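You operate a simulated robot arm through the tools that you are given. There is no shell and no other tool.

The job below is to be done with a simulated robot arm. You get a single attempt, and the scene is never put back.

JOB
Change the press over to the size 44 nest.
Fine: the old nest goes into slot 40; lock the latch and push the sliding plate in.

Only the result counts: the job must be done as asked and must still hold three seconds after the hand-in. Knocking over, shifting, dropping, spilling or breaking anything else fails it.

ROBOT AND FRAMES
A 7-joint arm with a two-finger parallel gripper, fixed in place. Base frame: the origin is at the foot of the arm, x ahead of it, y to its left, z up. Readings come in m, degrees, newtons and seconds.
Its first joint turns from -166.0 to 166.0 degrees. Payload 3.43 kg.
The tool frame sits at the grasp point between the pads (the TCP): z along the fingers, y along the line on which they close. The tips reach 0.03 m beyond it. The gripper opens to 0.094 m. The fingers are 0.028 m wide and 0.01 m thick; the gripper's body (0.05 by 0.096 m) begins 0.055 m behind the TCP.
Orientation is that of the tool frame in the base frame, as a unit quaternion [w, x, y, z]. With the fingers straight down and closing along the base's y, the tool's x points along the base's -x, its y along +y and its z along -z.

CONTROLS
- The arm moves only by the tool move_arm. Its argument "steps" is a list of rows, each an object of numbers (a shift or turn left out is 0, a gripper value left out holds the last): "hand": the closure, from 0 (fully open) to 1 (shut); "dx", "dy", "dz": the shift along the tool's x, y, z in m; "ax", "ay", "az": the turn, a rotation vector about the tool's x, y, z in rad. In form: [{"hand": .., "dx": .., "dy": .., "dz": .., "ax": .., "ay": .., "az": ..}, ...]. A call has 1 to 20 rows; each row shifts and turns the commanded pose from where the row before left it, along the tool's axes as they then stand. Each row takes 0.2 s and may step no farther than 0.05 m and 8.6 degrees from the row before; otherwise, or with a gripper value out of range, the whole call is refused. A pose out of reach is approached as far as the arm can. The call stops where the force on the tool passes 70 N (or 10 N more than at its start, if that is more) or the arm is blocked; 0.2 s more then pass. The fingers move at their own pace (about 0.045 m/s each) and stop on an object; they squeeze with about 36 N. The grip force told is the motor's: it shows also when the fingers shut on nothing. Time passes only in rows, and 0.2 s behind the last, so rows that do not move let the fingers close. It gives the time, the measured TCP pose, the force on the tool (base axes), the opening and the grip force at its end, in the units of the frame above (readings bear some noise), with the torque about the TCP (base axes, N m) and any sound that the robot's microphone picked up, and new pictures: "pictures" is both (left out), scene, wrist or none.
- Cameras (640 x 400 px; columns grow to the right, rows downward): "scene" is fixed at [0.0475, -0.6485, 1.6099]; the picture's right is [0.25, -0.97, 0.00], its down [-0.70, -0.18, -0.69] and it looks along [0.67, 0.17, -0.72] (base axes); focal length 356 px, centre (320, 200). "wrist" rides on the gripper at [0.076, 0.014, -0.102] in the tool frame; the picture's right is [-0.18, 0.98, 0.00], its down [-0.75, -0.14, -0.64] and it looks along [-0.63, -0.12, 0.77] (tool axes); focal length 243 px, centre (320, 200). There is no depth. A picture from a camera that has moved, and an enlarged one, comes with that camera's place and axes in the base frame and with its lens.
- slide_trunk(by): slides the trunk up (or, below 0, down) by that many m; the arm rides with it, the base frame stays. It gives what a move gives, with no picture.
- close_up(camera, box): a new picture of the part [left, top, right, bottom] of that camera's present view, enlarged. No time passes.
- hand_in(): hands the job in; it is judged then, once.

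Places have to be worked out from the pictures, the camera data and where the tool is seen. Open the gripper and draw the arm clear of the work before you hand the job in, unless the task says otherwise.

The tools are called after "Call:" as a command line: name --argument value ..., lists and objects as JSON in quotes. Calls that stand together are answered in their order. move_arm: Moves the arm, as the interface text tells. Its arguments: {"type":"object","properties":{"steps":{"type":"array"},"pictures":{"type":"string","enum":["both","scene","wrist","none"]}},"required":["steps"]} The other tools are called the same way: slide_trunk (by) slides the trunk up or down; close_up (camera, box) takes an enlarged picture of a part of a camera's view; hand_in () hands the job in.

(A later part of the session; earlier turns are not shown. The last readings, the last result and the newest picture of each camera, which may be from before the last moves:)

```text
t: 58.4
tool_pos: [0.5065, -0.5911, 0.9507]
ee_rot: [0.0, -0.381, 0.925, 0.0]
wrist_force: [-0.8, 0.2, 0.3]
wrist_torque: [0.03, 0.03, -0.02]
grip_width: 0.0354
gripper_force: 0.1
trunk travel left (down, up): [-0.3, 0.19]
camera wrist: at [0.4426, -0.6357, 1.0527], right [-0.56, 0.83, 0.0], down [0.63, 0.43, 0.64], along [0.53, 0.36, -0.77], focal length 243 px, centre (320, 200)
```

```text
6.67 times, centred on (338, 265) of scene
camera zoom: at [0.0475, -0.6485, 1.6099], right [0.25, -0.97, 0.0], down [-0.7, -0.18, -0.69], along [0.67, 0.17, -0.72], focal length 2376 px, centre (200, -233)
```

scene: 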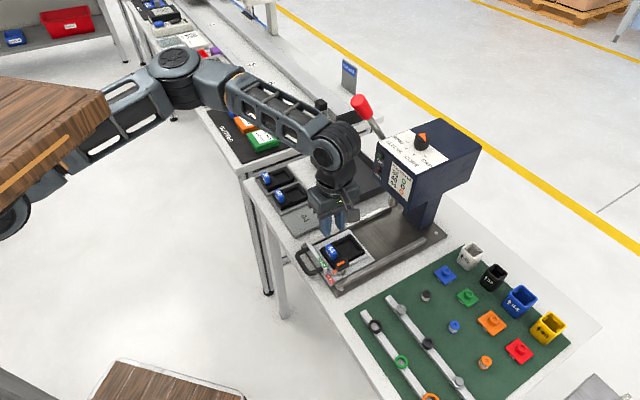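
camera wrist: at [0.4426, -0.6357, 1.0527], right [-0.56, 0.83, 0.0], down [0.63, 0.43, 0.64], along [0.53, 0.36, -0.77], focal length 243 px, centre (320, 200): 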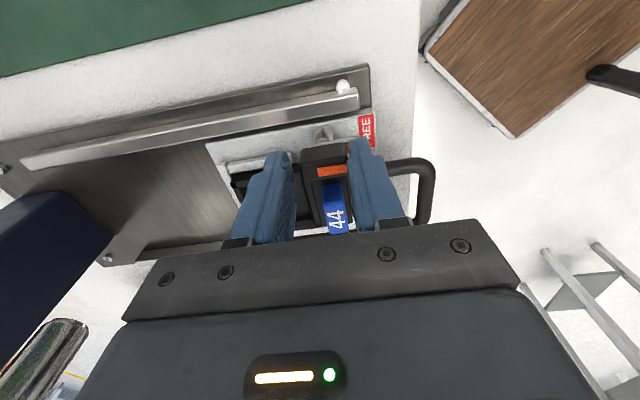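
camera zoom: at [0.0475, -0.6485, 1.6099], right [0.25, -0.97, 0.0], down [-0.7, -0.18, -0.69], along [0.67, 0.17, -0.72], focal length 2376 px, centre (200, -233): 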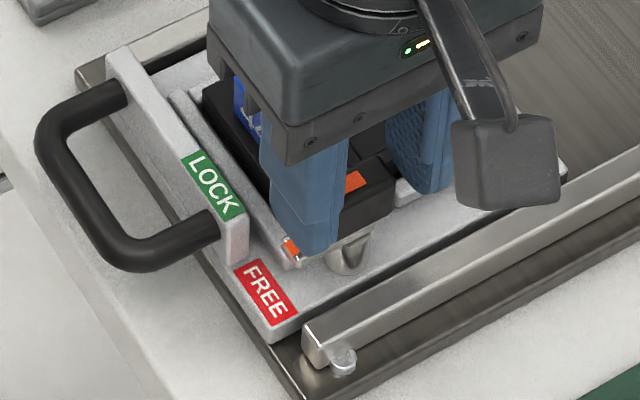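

The knob is now ~1.9 mm towards -v of the finger centre and ~1 mm towards +u. I'll correct that and re-check before closing.

Call:
move_arm --steps '[{"dx": -0.001, "dy": 0.0018}, {}, {}]' --pictures "none"

Call:
move_arm --steps '[{}]' --pictures "none"

Call:
close_up --camera "wrist" --box '[270, 100, 370, 200]'

```text
t: 59.2
tool_pos: [0.5057, -0.5889, 0.9505]
ee_rot: [-0.001, -0.38, 0.925, 0.0]
wrist_force: [-0.3, -0.9, -0.2]
wrist_torque: [0.01, -0.03, 0.03]
grip_width: 0.0359
gripper_force: 0.0
trunk travel left (down, up): [-0.3, 0.19]
```

```text
t: 59.6
tool_pos: [0.5058, -0.5875, 0.9508]
ee_rot: [0.0, -0.381, 0.924, 0.0]
wrist_force: [0.3, -0.6, 0.1]
wrist_torque: [0.0, 0.03, 0.01]
grip_width: 0.0357
gripper_force: 0.1
trunk travel left (down, up): [-0.3, 0.19]
```

```text
4.00 times, centred on (320, 150) of wrist
camera zoom: at [0.4419, -0.6329, 1.0534], right [-0.56, 0.83, 0.0], down [0.63, 0.43, 0.64], along [0.53, 0.36, -0.77], focal length 970 px, centre (320, 400)
```

zoom: 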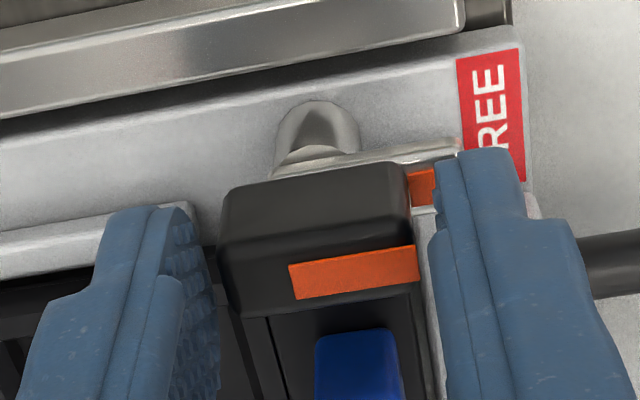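

Well centred now. Closing on the knob ends.

Call:
move_arm --steps '[{"hand": 0.68}, {"hand": 0.72}, {"hand": 0.8}, {"hand": 0.85}, {}]' --pictures "none"

```text
t: 60.8
tool_pos: [0.5066, -0.5898, 0.9508]
ee_rot: [0.0, -0.381, 0.925, 0.0]
wrist_force: [3.2, -5.4, -0.2]
wrist_torque: [-0.34, -0.01, -0.01]
grip_width: 0.0295
gripper_force: 44.6
trunk travel left (down, up): [-0.3, 0.19]
```

Gripped with little side load. I'll start turning back towards LOCK (clockwise from above).

Call:
move_arm --steps '[{"az": 0.1}, {"az": 0.13}, {"az": 0.13}, {"az": 0.13}]' --pictures "none"

```text
t: 61.8
tool_pos: [0.5055, -0.5881, 0.9505]
ee_rot: [0.001, -0.145, 0.989, 0.0]
wrist_force: [0.5, -9.6, -7.3]
wrist_torque: [-0.37, -0.66, -0.01]
grip_width: 0.0301
gripper_force: 44.8
trunk travel left (down, up): [-0.3, 0.19]
```

The load stays low. Continuing the turn.

Call:
move_arm --steps '[{"az": 0.13}, {"az": 0.13}, {"az": 0.13}, {"az": 0.13}]' --pictures "none"

```text
t: 62.8
tool_pos: [0.5054, -0.5877, 0.9506]
ee_rot: [-0.001, 0.115, 0.993, -0.001]
wrist_force: [1.2, 1.8, 6.3]
wrist_torque: [0.54, 0.14, 0.0]
grip_width: 0.0296
gripper_force: 45.5
trunk travel left (down, up): [-0.3, 0.19]
```

Still low loads at about 58°. I'll finish the turn and watch for resistance as the tongue comes over the nest.

Call:
move_arm --steps '[{"az": 0.13}, {"az": 0.13}, {"az": 0.13}]' --pictures "none"

Call:
move_arm --steps '[{"az": 0.1}, {"az": 0.07}]' --pictures "both"

Call:
close_up --camera "scene" --box '[308, 235, 368, 295]'

Call:
close_up --camera "wrist" --box '[270, 80, 390, 200]'

```text
t: 63.6
tool_pos: [0.5071, -0.5871, 0.95]
ee_rot: [0.0, 0.306, 0.952, 0.001]
wrist_force: [3.5, 5.3, 1.1]
wrist_torque: [0.36, 0.13, 0.0]
grip_width: 0.0297
gripper_force: 45.2
trunk travel left (down, up): [-0.3, 0.19]
```

```text
t: 64.2
tool_pos: [0.5069, -0.5869, 0.9504]
ee_rot: [0.0, 0.384, 0.923, 0.001]
wrist_force: [6.7, 12.0, 2.8]
wrist_torque: [0.35, 0.16, 0.18]
grip_width: 0.0294
gripper_force: 44.7
trunk travel left (down, up): [-0.3, 0.19]
camera wrist: at [0.4637, -0.5249, 1.0534], right [0.83, 0.56, 0.0], down [0.43, -0.64, 0.64], along [0.36, -0.53, -0.77], focal length 243 px, centre (320, 200)
```

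scene: 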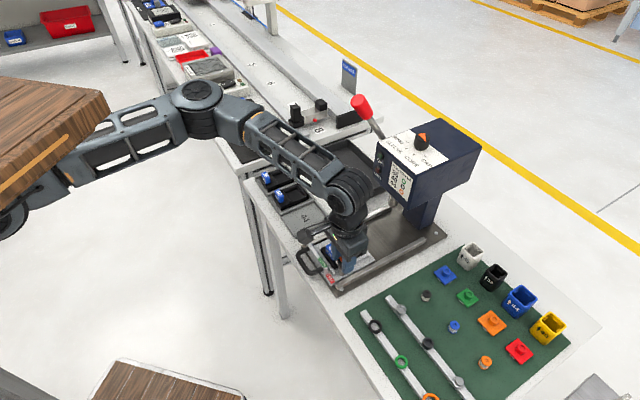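
wrist: 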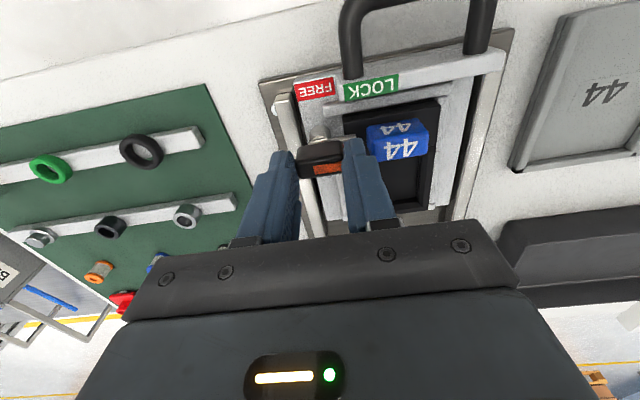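

```text
6.67 times, centred on (338, 265) of scene
camera zoom: at [0.0475, -0.6485, 1.6099], right [0.25, -0.97, 0.0], down [-0.7, -0.18, -0.69], along [0.67, 0.17, -0.72], focal length 2376 px, centre (200, -233)
```

zoom: 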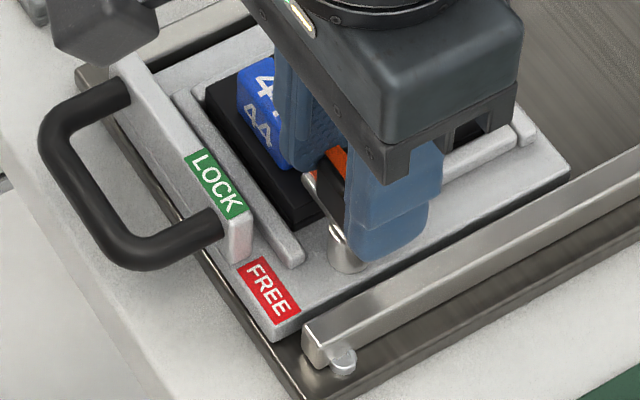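

```text
3.33 times, centred on (330, 140) of wrist
camera zoom: at [0.4637, -0.5249, 1.0534], right [0.83, 0.56, 0.0], down [0.43, -0.64, 0.64], along [0.36, -0.53, -0.77], focal length 809 px, centre (287, 400)
```

zoom: 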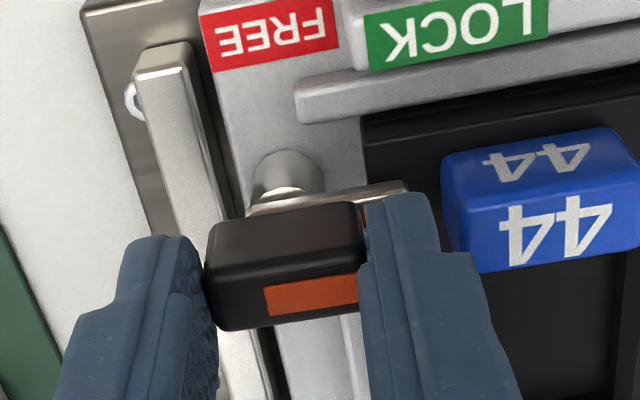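

The tongue is back over the nest and a small resisting torque (0.18 N·m) suggests the end stop. I'll nudge slightly further to confirm it's fully locked.

Call:
move_arm --steps '[{"az": 0.03}, {}]' --pictures "none"

```text
t: 64.8
tool_pos: [0.5075, -0.5871, 0.9508]
ee_rot: [0.001, 0.397, 0.918, 0.002]
wrist_force: [11.6, 16.7, 3.5]
wrist_torque: [0.32, -0.12, 1.06]
grip_width: 0.0297
gripper_force: 44.6
trunk travel left (down, up): [-0.3, 0.19]
```

Torque jumped to 1.06 N·m, so that's a firm end stop and the latch is fully locked. I'll back off, open and lift away.

Call:
move_arm --steps '[{"az": -0.03}, {"hand": 0.64}, {}, {"dz": -0.02}, {"dz": -0.03}, {"dz": -0.04}]' --pictures "both"

Call:
close_up --camera "scene" --box '[298, 220, 378, 300]'

Call:
close_up --camera "wrist" --box '[270, 20, 430, 180]'

```text
t: 66.2
tool_pos: [0.5065, -0.5867, 1.0401]
ee_rot: [0.0, 0.385, 0.923, 0.0]
wrist_force: [-0.2, 0.2, -0.4]
wrist_torque: [-0.02, 0.01, 0.0]
grip_width: 0.0339
gripper_force: 0.1
trunk travel left (down, up): [-0.3, 0.19]
camera wrist: at [0.4632, -0.5235, 1.1428], right [0.83, 0.56, 0.0], down [0.43, -0.63, 0.64], along [0.36, -0.53, -0.77], focal length 243 px, centre (320, 200)
```

scene: 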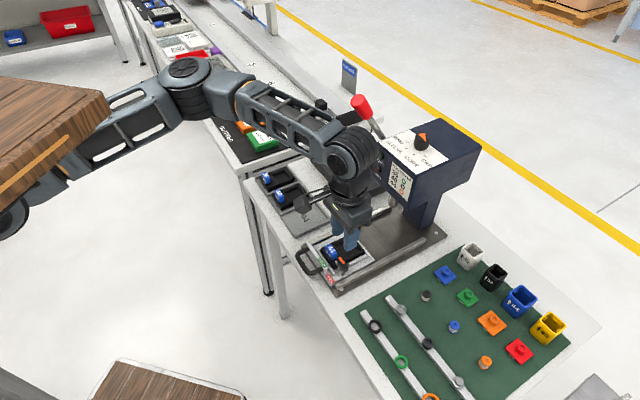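
wrist: 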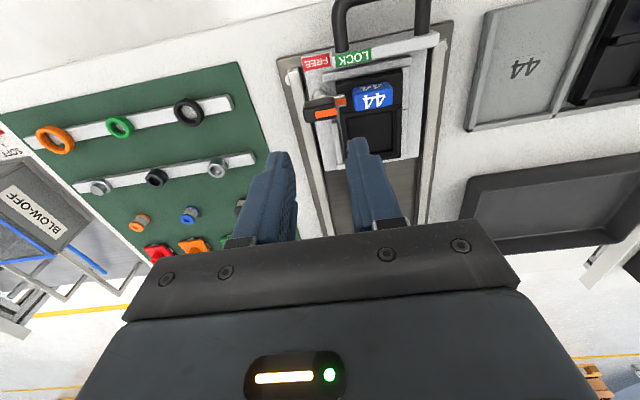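

```text
5.00 times, centred on (338, 260) of scene
camera zoom: at [0.0475, -0.6485, 1.6099], right [0.25, -0.97, 0.0], down [-0.7, -0.18, -0.69], along [0.67, 0.17, -0.72], focal length 1782 px, centre (230, -100)
```

zoom: 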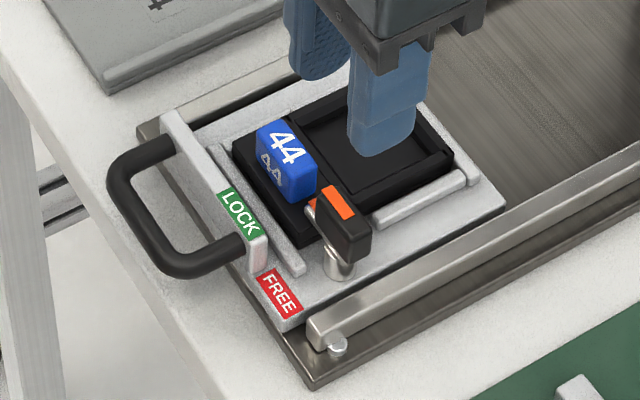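

```text
2.50 times, centred on (350, 100) of wrist
camera zoom: at [0.4632, -0.5235, 1.1428], right [0.83, 0.56, 0.0], down [0.43, -0.63, 0.64], along [0.36, -0.53, -0.77], focal length 606 px, centre (245, 450)
```

zoom: 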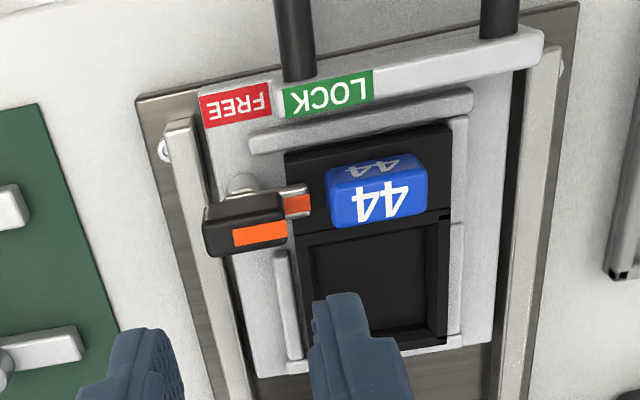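

The latch points over nest 44 and is locked. Next is pushing the plate in. I'll back off towards the operator side and look at the handle to get its height before pushing.

Call:
move_arm --steps '[{"hand": 1.0, "dx": 0.0393, "dy": 0.0179}, {"dx": 0.0393, "dy": 0.0179}, {"dx": 0.0393, "dy": 0.0179}, {}]' --pictures "both"

Call:
close_up --camera "wrist" --box '[220, 80, 400, 230]'

Call:
close_up --camera "scene" --box '[285, 225, 345, 285]'

Call:
close_up --camera "scene" --box '[340, 90, 500, 250]'

```text
t: 67.2
tool_pos: [0.4588, -0.4648, 1.0397]
ee_rot: [0.0, 0.385, 0.923, 0.0]
wrist_force: [0.3, -1.4, 0.5]
wrist_torque: [-0.01, -0.02, 0.0]
grip_width: 0.0
gripper_force: 33.2
trunk travel left (down, up): [-0.3, 0.19]
camera wrist: at [0.4155, -0.4027, 1.1438], right [0.83, 0.56, 0.0], down [0.43, -0.63, 0.64], along [0.36, -0.53, -0.77], focal length 243 px, centre (320, 200)
```

scene: 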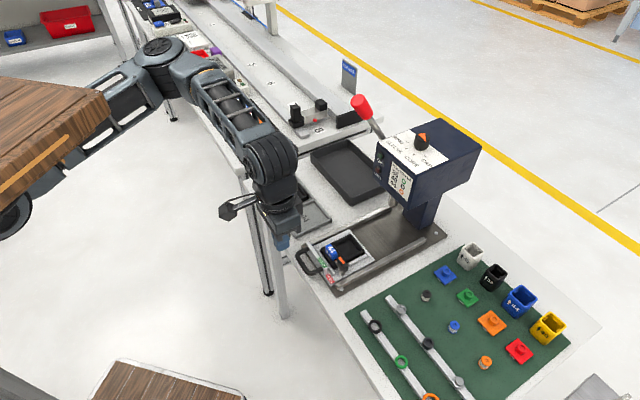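
wrist: 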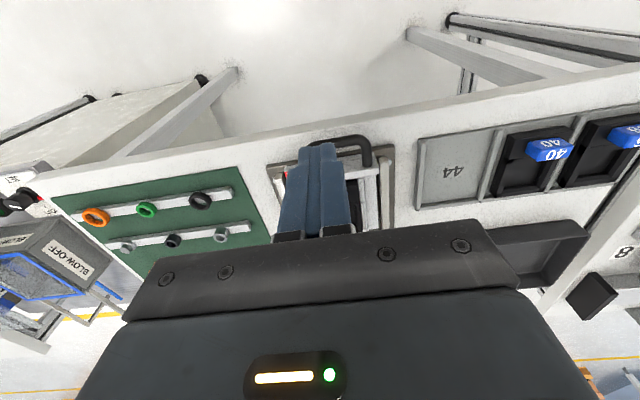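

```text
2.67 times, centred on (310, 155) of wrist
camera zoom: at [0.4155, -0.4027, 1.1438], right [0.83, 0.56, 0.0], down [0.43, -0.63, 0.64], along [0.36, -0.53, -0.77], focal length 647 px, centre (347, 320)
```

zoom: 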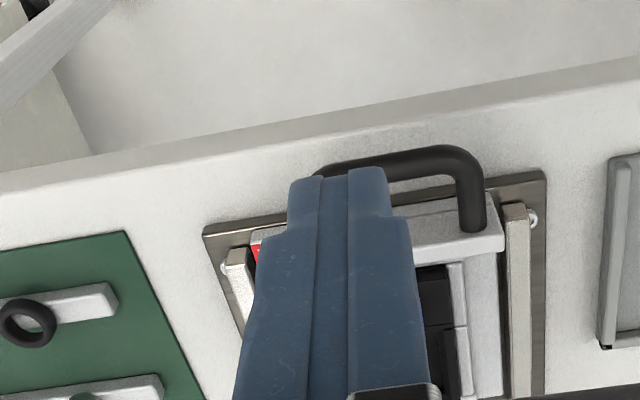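

```text
6.67 times, centred on (315, 255) of scene
camera zoom: at [0.0475, -0.6485, 1.6099], right [0.25, -0.97, 0.0], down [-0.7, -0.18, -0.69], along [0.67, 0.17, -0.72], focal length 2376 px, centre (353, -167)
```

zoom: 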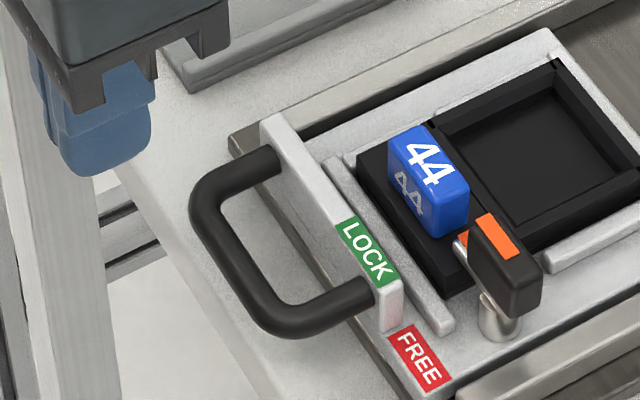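

```text
2.50 times, centred on (420, 170) of scene
camera zoom: at [0.0475, -0.6485, 1.6099], right [0.25, -0.97, 0.0], down [-0.7, -0.18, -0.69], along [0.67, 0.17, -0.72], focal length 891 px, centre (70, 275)
```

zoom: 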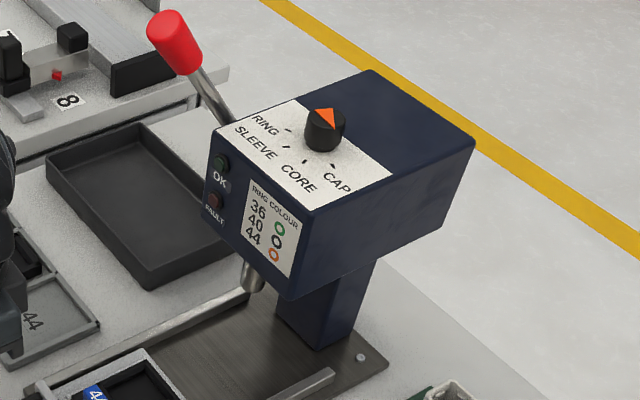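

The handle tube is centred near v≈0.7045, z≈0.8965 and u≈0 (along the plate axis). The press head front is at v≈0.90, so I'll tilt the gripper back 25° to keep clear of it, then come down behind the handle with the fingers closed.

Call:
move_arm --steps '[{"ay": -0.11}, {"ay": -0.11}, {"ay": -0.11}, {"ay": -0.11, "dy": 0.003}, {}]' --pictures "both"

```text
t: 68.4
tool_pos: [0.4624, -0.4645, 1.0395]
ee_rot: [0.203, 0.375, 0.901, -0.084]
wrist_force: [-0.8, 0.3, -1.3]
wrist_torque: [-0.01, -0.02, -0.02]
grip_width: 0.0001
gripper_force: 32.9
trunk travel left (down, up): [-0.3, 0.19]
camera wrist: at [0.3935, -0.3766, 1.1002], right [0.81, 0.57, 0.08], down [0.19, -0.39, 0.9], along [0.55, -0.72, -0.42], focal length 243 px, centre (320, 200)
```

scene: 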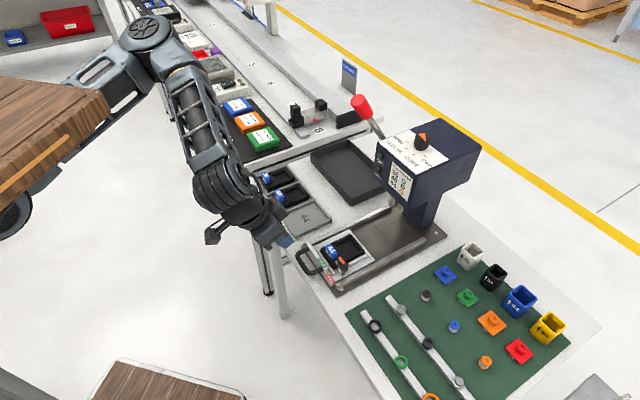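
wrist: 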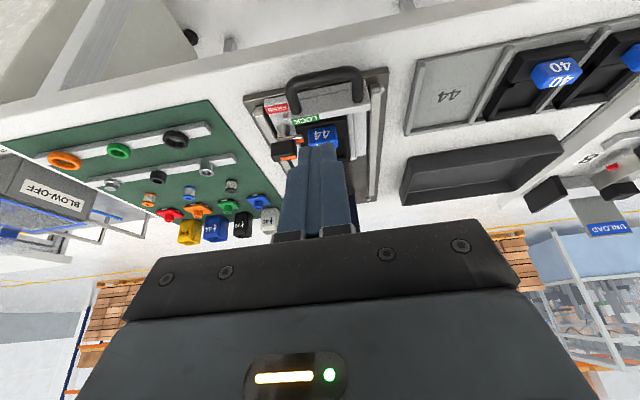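

The tilt is as intended. I'll lower behind the handle in steps.

Call:
move_arm --steps '[{"dx": 0.01363, "dz": 0.02895}, {"dx": 0.01363, "dz": 0.02895}, {"dx": 0.01363, "dz": 0.02895}, {}]' --pictures "both"

Call:
close_up --camera "scene" --box '[265, 210, 355, 290]'

Call:
close_up --camera "wrist" --box '[220, 40, 420, 230]'

```text
t: 69.4
tool_pos: [0.4619, -0.4636, 0.9423]
ee_rot: [0.2, 0.375, 0.901, -0.084]
wrist_force: [-0.3, 0.4, -0.4]
wrist_torque: [0.01, -0.02, 0.0]
grip_width: 0.0
gripper_force: 32.6
trunk travel left (down, up): [-0.3, 0.19]
camera wrist: at [0.3926, -0.3751, 1.0023], right [0.81, 0.57, 0.08], down [0.19, -0.39, 0.9], along [0.55, -0.72, -0.43], focal length 243 px, centre (320, 200)
```

scene: 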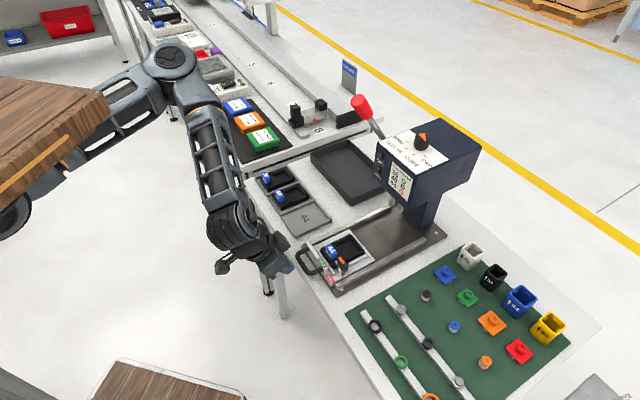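
wrist: 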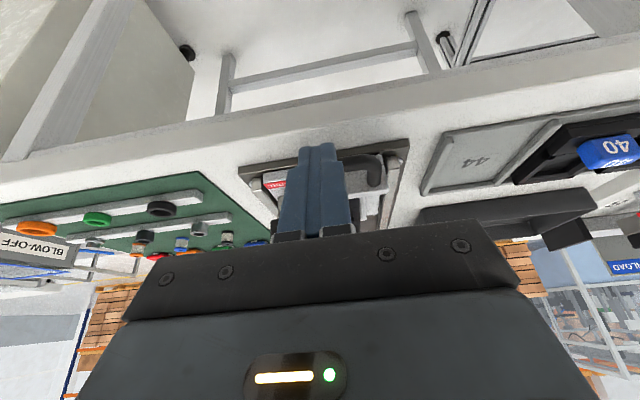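

```text
5.00 times, centred on (310, 250) of scene
camera zoom: at [0.0475, -0.6485, 1.6099], right [0.25, -0.97, 0.0], down [-0.7, -0.18, -0.69], along [0.67, 0.17, -0.72], focal length 1782 px, centre (370, -50)
```

zoom: 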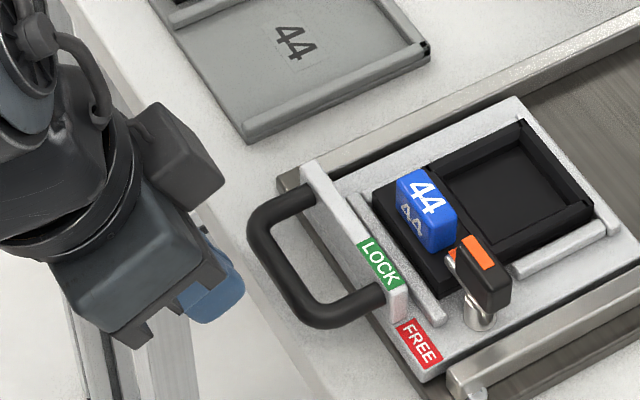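

```text
2.11 times, centred on (320, 135) of wrist
camera zoom: at [0.3926, -0.3751, 1.0023], right [0.81, 0.57, 0.08], down [0.19, -0.39, 0.9], along [0.55, -0.72, -0.43], focal length 511 px, centre (320, 337)
```

zoom: 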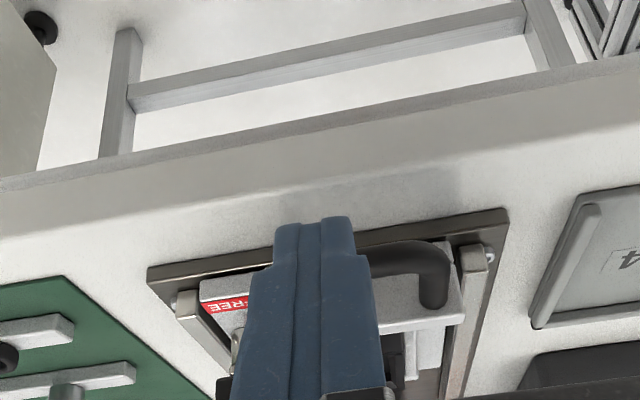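

Tips are just outside the handle. I'll lower the last 3 cm to handle height.

Call:
move_arm --steps '[{"dx": 0.0066, "dz": 0.014}, {"dx": 0.0066, "dz": 0.014}, {}]' --pictures "both"

Call:
close_up --camera "scene" --box '[280, 225, 340, 285]'

Call:
close_up --camera "wrist" --box '[240, 80, 400, 230]'

```text
t: 70.2
tool_pos: [0.4624, -0.4635, 0.9116]
ee_rot: [0.201, 0.375, 0.901, -0.084]
wrist_force: [-0.3, 0.0, 1.4]
wrist_torque: [0.02, 0.0, 0.0]
grip_width: 0.0
gripper_force: 32.8
trunk travel left (down, up): [-0.3, 0.19]
camera wrist: at [0.3924, -0.3745, 0.9722], right [0.81, 0.57, 0.08], down [0.19, -0.39, 0.9], along [0.55, -0.72, -0.42], focal length 243 px, centre (320, 200)
```

scene: 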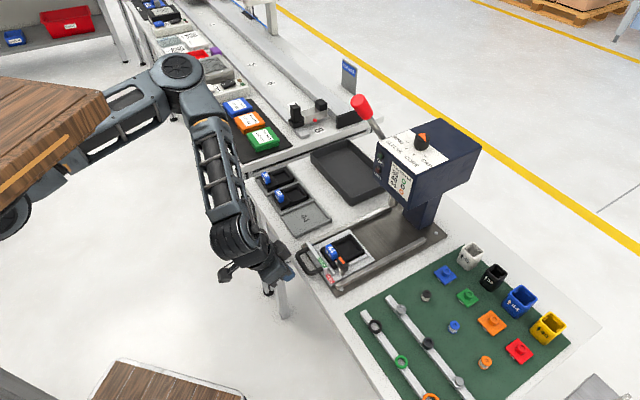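
wrist: 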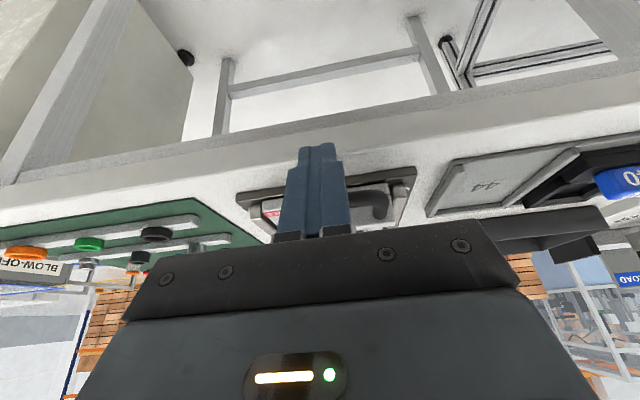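

```text
6.67 times, centred on (310, 255) of scene
camera zoom: at [0.0475, -0.6485, 1.6099], right [0.25, -0.97, 0.0], down [-0.7, -0.18, -0.69], along [0.67, 0.17, -0.72], focal length 2376 px, centre (387, -167)
```

zoom: 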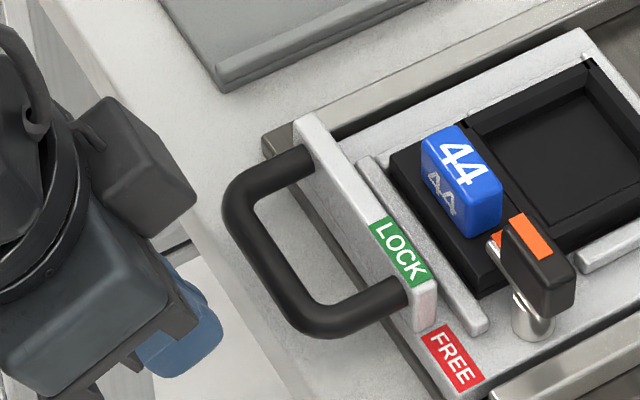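

```text
2.67 times, centred on (320, 155) of wrist
camera zoom: at [0.3924, -0.3745, 0.9722], right [0.81, 0.57, 0.08], down [0.19, -0.39, 0.9], along [0.55, -0.72, -0.42], focal length 647 px, centre (320, 320)
```

zoom: 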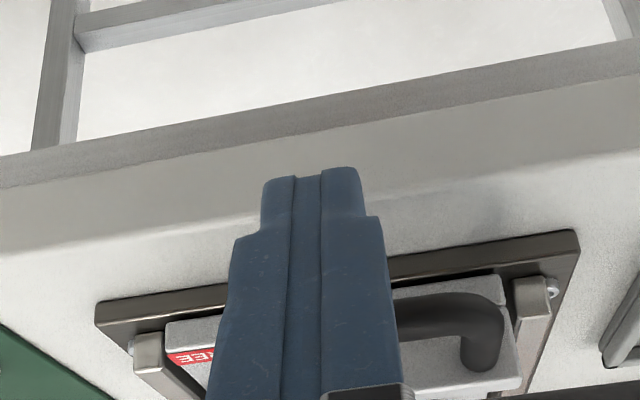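

The tip is about 1.3 cm short of the handle tube and at the right height. I'll push forward along the slide direction in a first short chunk and check.

Call:
move_arm --steps '[{"dx": -0.00724, "dz": 0.00341}, {"dx": -0.00724, "dz": 0.00341}, {"dx": -0.00724, "dz": 0.00341}, {"dx": -0.00724, "dz": 0.00341}]' --pictures "both"

Call:
close_up --camera "scene" --box '[280, 225, 340, 285]'

```text
t: 71.2
tool_pos: [0.485, -0.486, 0.9144]
ee_rot: [0.201, 0.376, 0.901, -0.084]
wrist_force: [-0.8, -0.1, -0.4]
wrist_torque: [0.05, 0.03, 0.0]
grip_width: 0.0001
gripper_force: 32.6
trunk travel left (down, up): [-0.3, 0.19]
camera wrist: at [0.4168, -0.3973, 0.9736], right [0.81, 0.57, 0.08], down [0.19, -0.39, 0.9], along [0.55, -0.72, -0.42], focal length 243 px, centre (320, 200)
```

scene: 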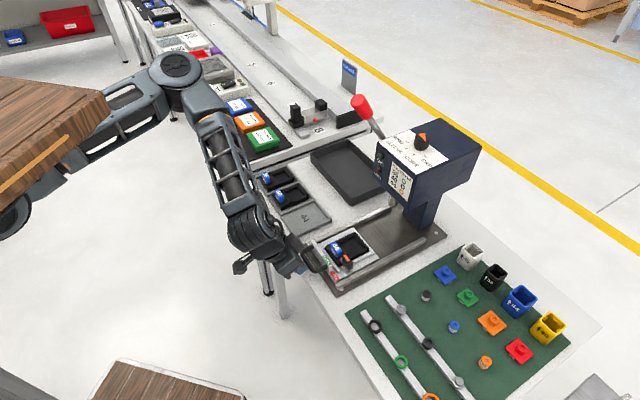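
wrist: 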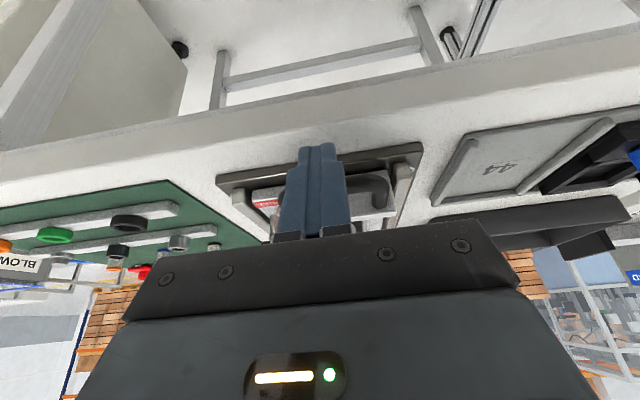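

```text
6.67 times, centred on (310, 255) of scene
camera zoom: at [0.0475, -0.6485, 1.6099], right [0.25, -0.97, 0.0], down [-0.7, -0.18, -0.69], along [0.67, 0.17, -0.72], focal length 2376 px, centre (387, -167)
```

zoom: 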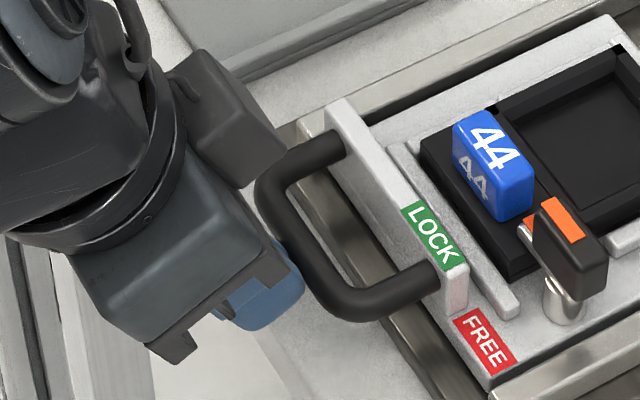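

The plate slides freely (about 13 mm so far). I'll continue pushing at the same gentle speed.

Call:
move_arm --steps '[{"dx": -0.00724, "dz": 0.00341}, {"dx": -0.00724, "dz": 0.00341}, {"dx": -0.00724, "dz": 0.00341}, {"dx": -0.00724, "dz": 0.00341}, {"dx": -0.00724, "dz": 0.00341}, {"dx": -0.00724, "dz": 0.00341}, {"dx": -0.00724, "dz": 0.00341}, {"dx": -0.00724, "dz": 0.00341}]' --pictures "both"

Call:
close_up --camera "scene" --box '[280, 200, 400, 290]'

```text
t: 73.0
tool_pos: [0.5311, -0.532, 0.9126]
ee_rot: [0.203, 0.374, 0.901, -0.083]
wrist_force: [-0.5, -0.5, -0.7]
wrist_torque: [-0.04, 0.02, 0.0]
grip_width: 0.0
gripper_force: 33.0
trunk travel left (down, up): [-0.3, 0.19]
camera wrist: at [0.4622, -0.4429, 0.9738], right [0.81, 0.57, 0.08], down [0.19, -0.39, 0.9], along [0.55, -0.72, -0.43], focal length 243 px, centre (320, 200)
```

scene: 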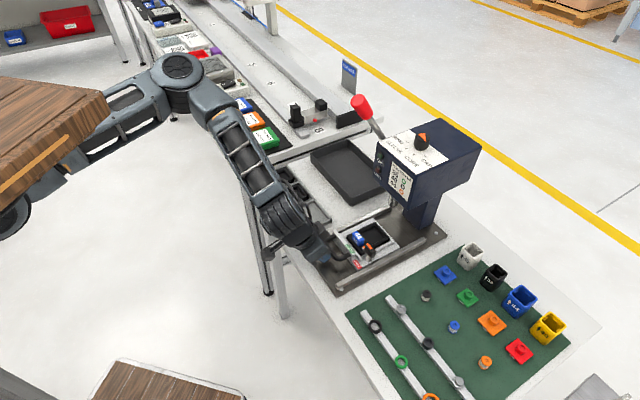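
wrist: 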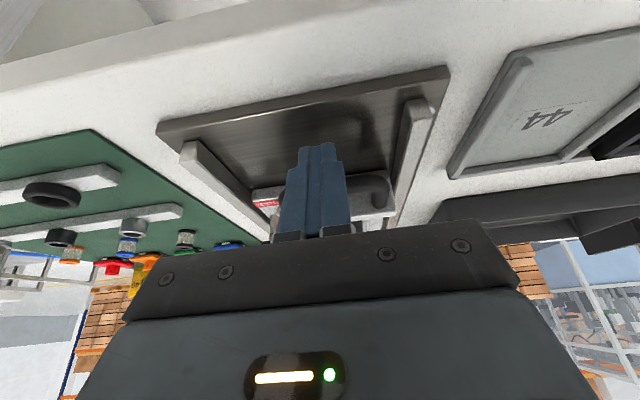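

```text
4.44 times, centred on (340, 245) of scene
camera zoom: at [0.0475, -0.6485, 1.6099], right [0.25, -0.97, 0.0], down [-0.7, -0.18, -0.69], along [0.67, 0.17, -0.72], focal length 1584 px, centre (231, 0)
```

zoom: 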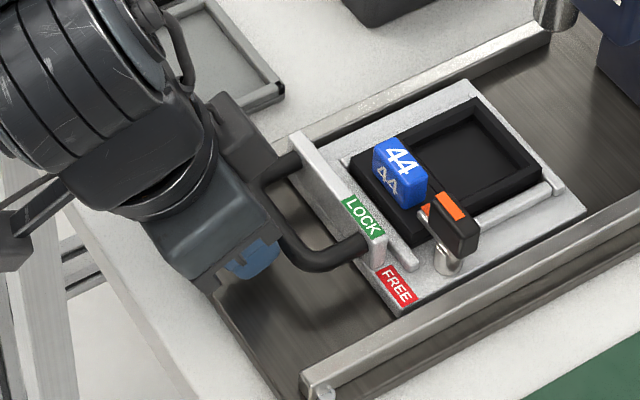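

All good: the plate and nest are moving in together. I'll continue with the next chunk.

Call:
move_arm --steps '[{"dx": -0.00724, "dz": 0.00341}, {"dx": -0.00724, "dz": 0.00341}, {"dx": -0.00724, "dz": 0.00341}, {"dx": -0.00724, "dz": 0.00341}, {"dx": -0.00543, "dz": 0.00256}]' --pictures "both"

Call:
close_up --camera "scene" --box '[290, 170, 440, 290]'

```text
t: 74.2
tool_pos: [0.5569, -0.5601, 0.9135]
ee_rot: [0.201, 0.376, 0.901, -0.084]
wrist_force: [0.8, -0.5, -0.8]
wrist_torque: [0.0, -0.03, -0.01]
grip_width: 0.0001
gripper_force: 32.8
trunk travel left (down, up): [-0.3, 0.19]
camera wrist: at [0.4876, -0.471, 0.9742], right [0.82, 0.57, 0.08], down [0.19, -0.39, 0.9], along [0.55, -0.72, -0.42], focal length 243 px, centre (320, 200)
```

scene: 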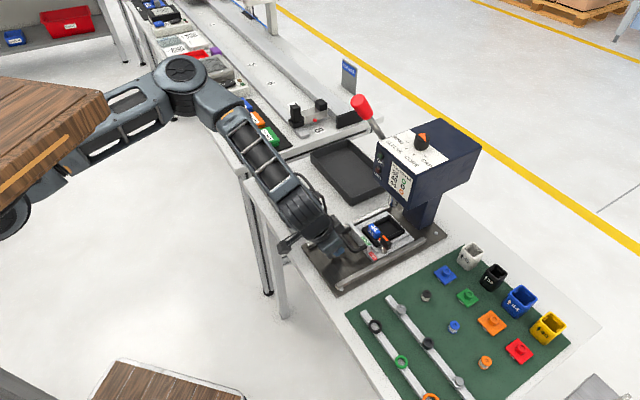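
wrist: 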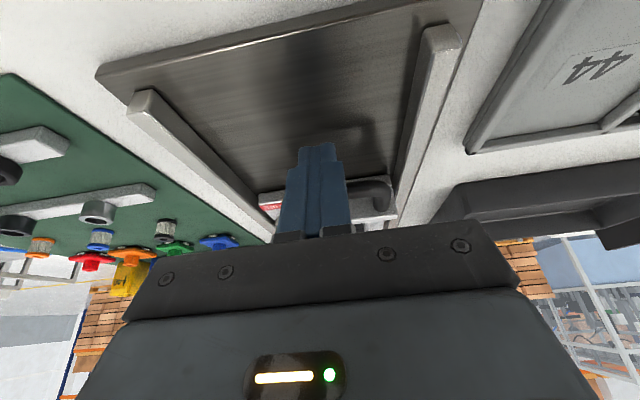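

```text
3.33 times, centred on (365, 230) of scene
camera zoom: at [0.0475, -0.6485, 1.6099], right [0.25, -0.97, 0.0], down [-0.7, -0.18, -0.69], along [0.67, 0.17, -0.72], focal length 1188 px, centre (170, 100)
```

zoom: 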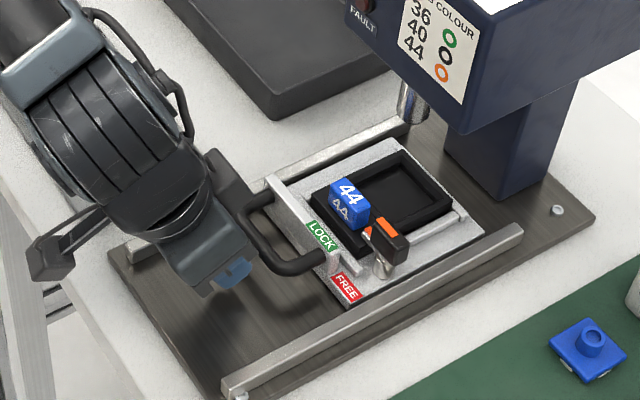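

Still smooth. Nearing the press, I'll continue with smaller steps and watch for the end stop.

Call:
move_arm --steps '[{"dx": -0.00543, "dz": 0.00256}, {"dx": -0.00543, "dz": 0.00256}, {"dx": -0.00543, "dz": 0.00256}, {"dx": -0.00543, "dz": 0.00256}]' --pictures "both"

Call:
close_up --camera "scene" --box '[290, 170, 440, 290]'

```text
t: 75.2
tool_pos: [0.5636, -0.5711, 0.9073]
ee_rot: [0.192, 0.38, 0.902, -0.08]
wrist_force: [-8.3, 7.9, -3.1]
wrist_torque: [0.08, 0.14, 0.06]
grip_width: 0.0
gripper_force: 33.2
trunk travel left (down, up): [-0.3, 0.19]
stopped in row 4: the force on the tool passed its limit at 86 N (the readings are from after the stop); the commanded pose is now the measured one
camera wrist: at [0.497, -0.482, 0.9695], right [0.82, 0.57, 0.08], down [0.2, -0.41, 0.89], along [0.54, -0.72, -0.44], focal length 243 px, centre (320, 200)
```

scene: 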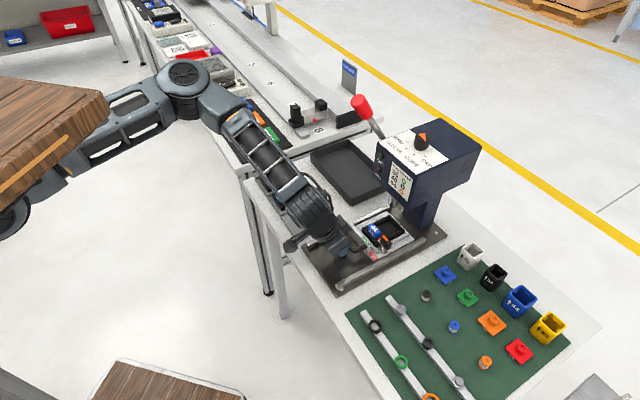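
wrist: 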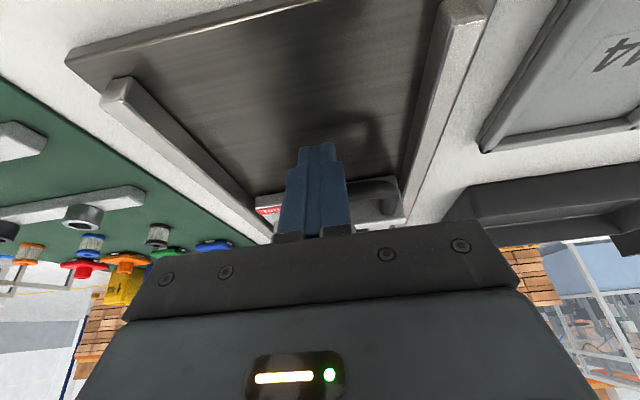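

```text
3.33 times, centred on (365, 230) of scene
camera zoom: at [0.0475, -0.6485, 1.6099], right [0.25, -0.97, 0.0], down [-0.7, -0.18, -0.69], along [0.67, 0.17, -0.72], focal length 1188 px, centre (170, 100)
```

zoom: 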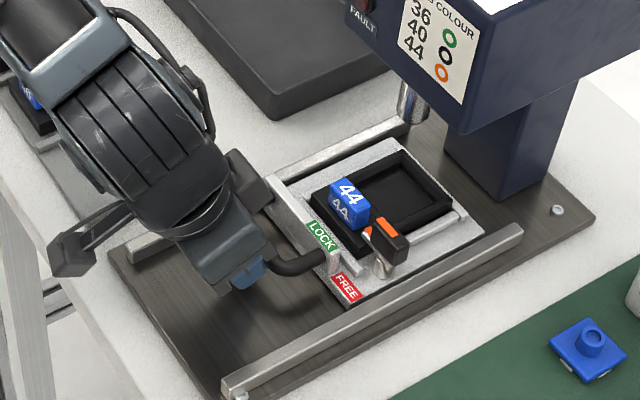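

The force limit tripped (86 N), and the plate now sits about 125 mm further in than before, not having moved in this last chunk. I need to check whether that's the true end stop. I'll zoom in on the press area.

Call:
close_up --camera "scene" --box '[360, 185, 450, 265]'

Call:
close_up --camera "scene" --box '[375, 185, 425, 235]'

Call:
close_up --camera "scene" --box '[325, 220, 385, 280]'

Call:
close_up --camera "wrist" --box '[230, 130, 430, 240]'

```text
5.00 times, centred on (405, 225) of scene
camera zoom: at [0.0475, -0.6485, 1.6099], right [0.25, -0.97, 0.0], down [-0.7, -0.18, -0.69], along [0.67, 0.17, -0.72], focal length 1782 px, centre (-105, 75)
```

zoom: 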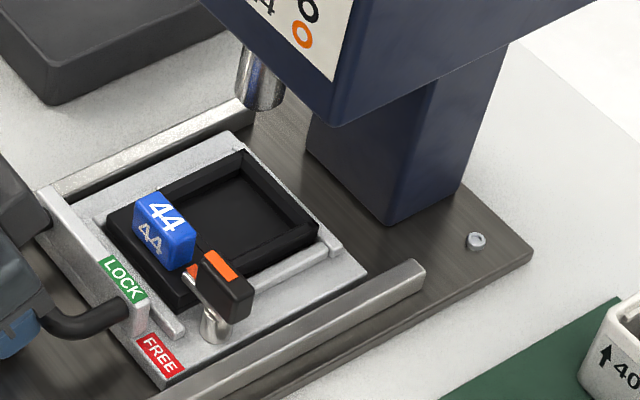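

```text
8.00 times, centred on (400, 210) of scene
camera zoom: at [0.0475, -0.6485, 1.6099], right [0.25, -0.97, 0.0], down [-0.7, -0.18, -0.69], along [0.67, 0.17, -0.72], focal length 2851 px, centre (-320, 120)
```

zoom: 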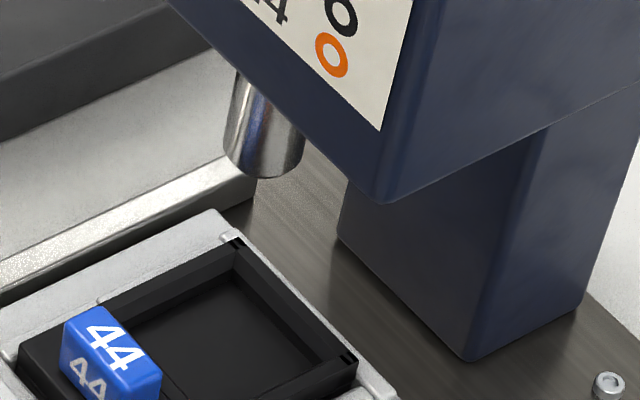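

```text
6.67 times, centred on (355, 250) of scene
camera zoom: at [0.0475, -0.6485, 1.6099], right [0.25, -0.97, 0.0], down [-0.7, -0.18, -0.69], along [0.67, 0.17, -0.72], focal length 2376 px, centre (87, -133)
```

zoom: 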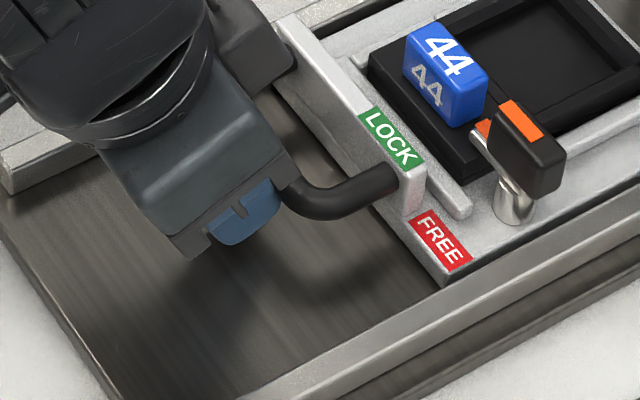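

```text
3.20 times, centred on (330, 185) of wrist
camera zoom: at [0.497, -0.482, 0.9695], right [0.82, 0.57, 0.08], down [0.2, -0.41, 0.89], along [0.54, -0.72, -0.44], focal length 776 px, centre (288, 248)
```

zoom: 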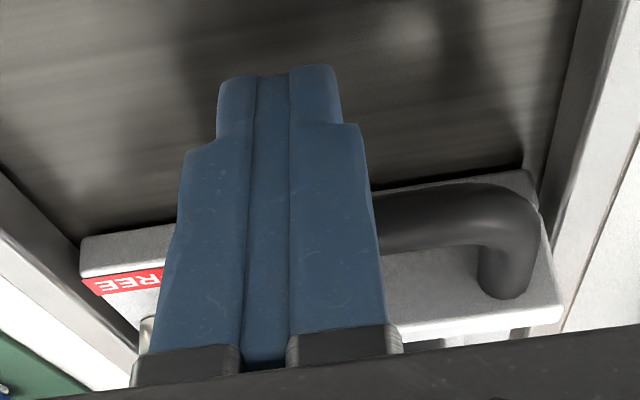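

The rails, plate and ram geometry suggest the nest pocket is now right under the ram, consistent with the end stop. To verify, I'll back off 2 cm, see if the plate stays, and re-push gently.

Call:
move_arm --steps '[{"dx": 0.00905, "dz": -0.00426}, {"dx": 0.00665, "dz": -0.00973}, {}]' --pictures "both"

Call:
close_up --camera "scene" --box '[325, 220, 385, 280]'

Call:
close_up --camera "scene" --box '[360, 185, 450, 265]'

```text
t: 76.0
tool_pos: [0.5514, -0.557, 0.9152]
ee_rot: [0.193, 0.378, 0.902, -0.081]
wrist_force: [0.4, -0.1, -0.1]
wrist_torque: [0.02, -0.03, -0.01]
grip_width: 0.0
gripper_force: 33.0
trunk travel left (down, up): [-0.3, 0.19]
camera wrist: at [0.4842, -0.4681, 0.9774], right [0.82, 0.57, 0.08], down [0.2, -0.4, 0.89], along [0.54, -0.72, -0.44], focal length 243 px, centre (320, 200)
```

scene: 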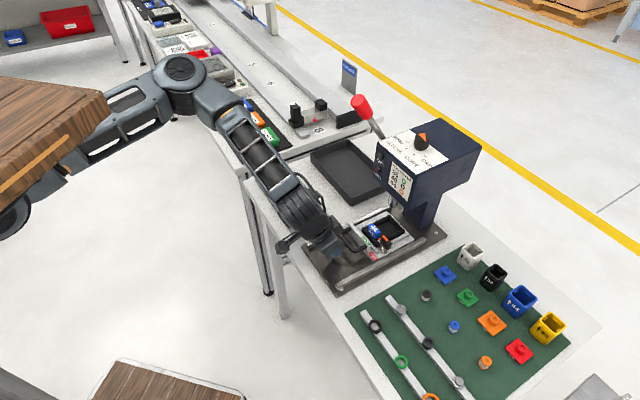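
wrist: 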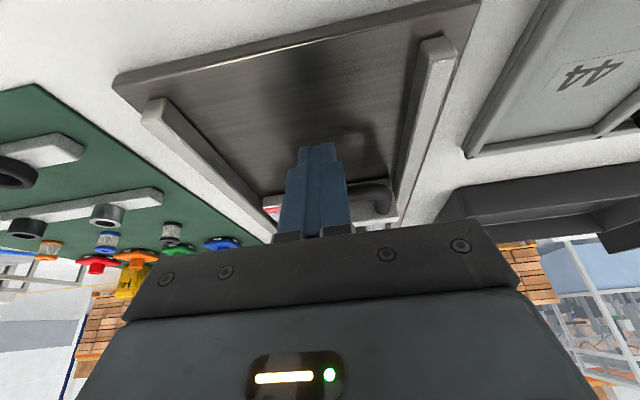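

```text
6.67 times, centred on (355, 250) of scene
camera zoom: at [0.0475, -0.6485, 1.6099], right [0.25, -0.97, 0.0], down [-0.7, -0.18, -0.69], along [0.67, 0.17, -0.72], focal length 2376 px, centre (87, -133)
```

zoom: 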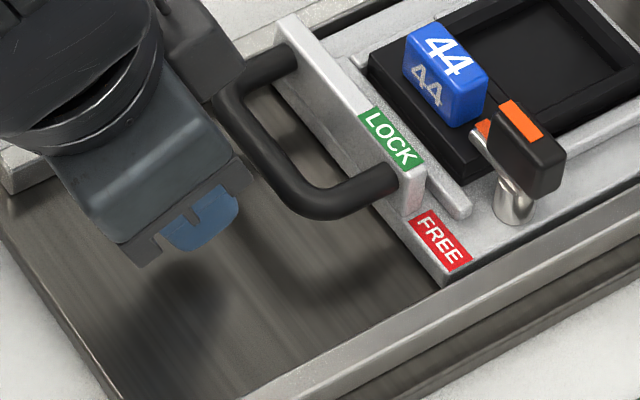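

```text
5.00 times, centred on (405, 225) of scene
camera zoom: at [0.0475, -0.6485, 1.6099], right [0.25, -0.97, 0.0], down [-0.7, -0.18, -0.69], along [0.67, 0.17, -0.72], focal length 1782 px, centre (-105, 75)
```

zoom: 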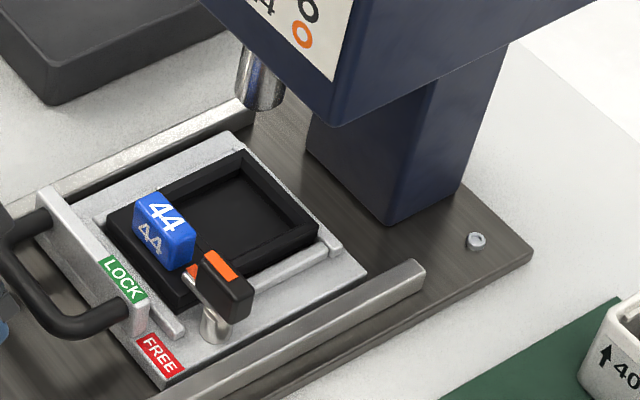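

The plate stayed in place. Now a gentle re-push with small steps to confirm it's against a hard stop.

Call:
move_arm --steps '[{"dx": -0.0046, "dz": 0.0046}, {"dx": -0.0046, "dz": 0.0036}, {}]' --pictures "none"

Call:
move_arm --steps '[{"dx": -0.0018, "dz": 0.00085}, {"dx": -0.0018, "dz": 0.00085}]' --pictures "none"

Call:
move_arm --steps '[{"dx": -0.0018, "dz": 0.00085}]' --pictures "none"

Call:
move_arm --steps '[{"dx": -0.0018, "dz": 0.00085}]' --pictures "none"

```text
t: 76.8
tool_pos: [0.5599, -0.5654, 0.9128]
ee_rot: [0.193, 0.379, 0.902, -0.08]
wrist_force: [0.8, -0.2, 0.4]
wrist_torque: [-0.02, 0.01, -0.02]
grip_width: 0.0
gripper_force: 33.0
trunk travel left (down, up): [-0.3, 0.19]
```

```text
t: 77.4
tool_pos: [0.5631, -0.5678, 0.9118]
ee_rot: [0.192, 0.379, 0.902, -0.08]
wrist_force: [-0.5, -0.4, 0.4]
wrist_torque: [-0.01, -0.02, 0.02]
grip_width: 0.0
gripper_force: 33.4
trunk travel left (down, up): [-0.3, 0.19]
```

```text
t: 77.8
tool_pos: [0.5627, -0.5688, 0.9101]
ee_rot: [0.192, 0.379, 0.902, -0.08]
wrist_force: [-1.8, 2.0, -0.4]
wrist_torque: [0.0, 0.02, 0.03]
grip_width: 0.0
gripper_force: 32.9
trunk travel left (down, up): [-0.3, 0.19]
```

```text
t: 78.2
tool_pos: [0.5626, -0.5727, 0.9088]
ee_rot: [0.191, 0.379, 0.902, -0.08]
wrist_force: [-10.7, 13.4, -0.6]
wrist_torque: [0.17, 0.13, 0.08]
grip_width: 0.0
gripper_force: 33.6
trunk travel left (down, up): [-0.3, 0.19]
```

The resistance builds stiffly with no plate movement, so the plate is hard against its stop, with the pocket under the ram. I'll back away from the handle, then rise clear.

Call:
move_arm --steps '[{"dx": 0.0181, "dz": -0.0085}, {"dx": 0.0271, "dz": -0.0128}, {"dx": 0.0271, "dz": -0.0128}, {"dx": -0.0128, "dz": -0.0271}, {"dx": -0.0128, "dz": -0.0271}, {"dx": -0.0128, "dz": -0.0271}, {"dx": -0.0128, "dz": -0.0271}, {"dx": -0.0128, "dz": -0.0271}]' --pictures "both"

Call:
close_up --camera "scene" --box '[320, 180, 460, 290]'

```text
t: 80.0
tool_pos: [0.5087, -0.5172, 1.0627]
ee_rot: [0.192, 0.379, 0.902, -0.08]
wrist_force: [-0.2, 0.5, 0.2]
wrist_torque: [0.01, 0.01, -0.01]
grip_width: 0.0001
gripper_force: 33.0
trunk travel left (down, up): [-0.3, 0.19]
camera wrist: at [0.4419, -0.4281, 1.1243], right [0.82, 0.57, 0.08], down [0.2, -0.4, 0.89], along [0.54, -0.72, -0.44], focal length 243 px, centre (320, 200)
```

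scene: 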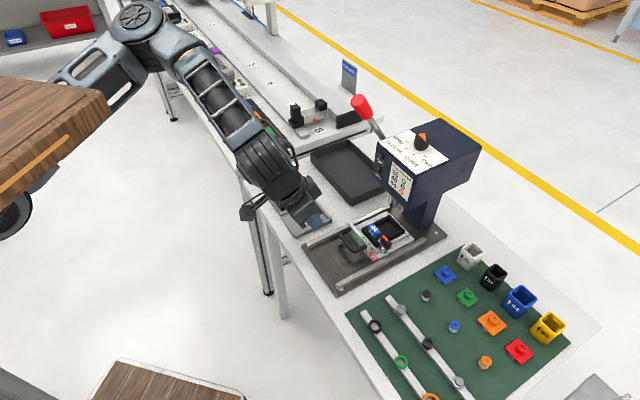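
wrist: 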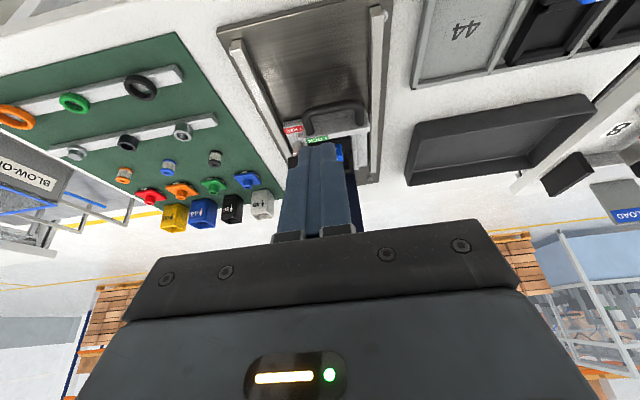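

```text
3.64 times, centred on (390, 235) of scene
camera zoom: at [0.0475, -0.6485, 1.6099], right [0.25, -0.97, 0.0], down [-0.7, -0.18, -0.69], along [0.67, 0.17, -0.72], focal length 1296 px, centre (66, 73)
```

zoom: 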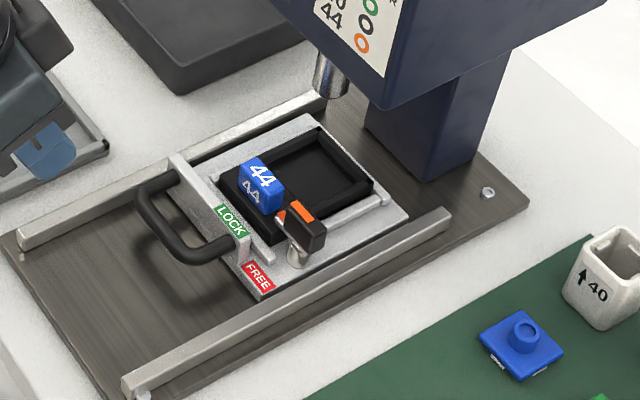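

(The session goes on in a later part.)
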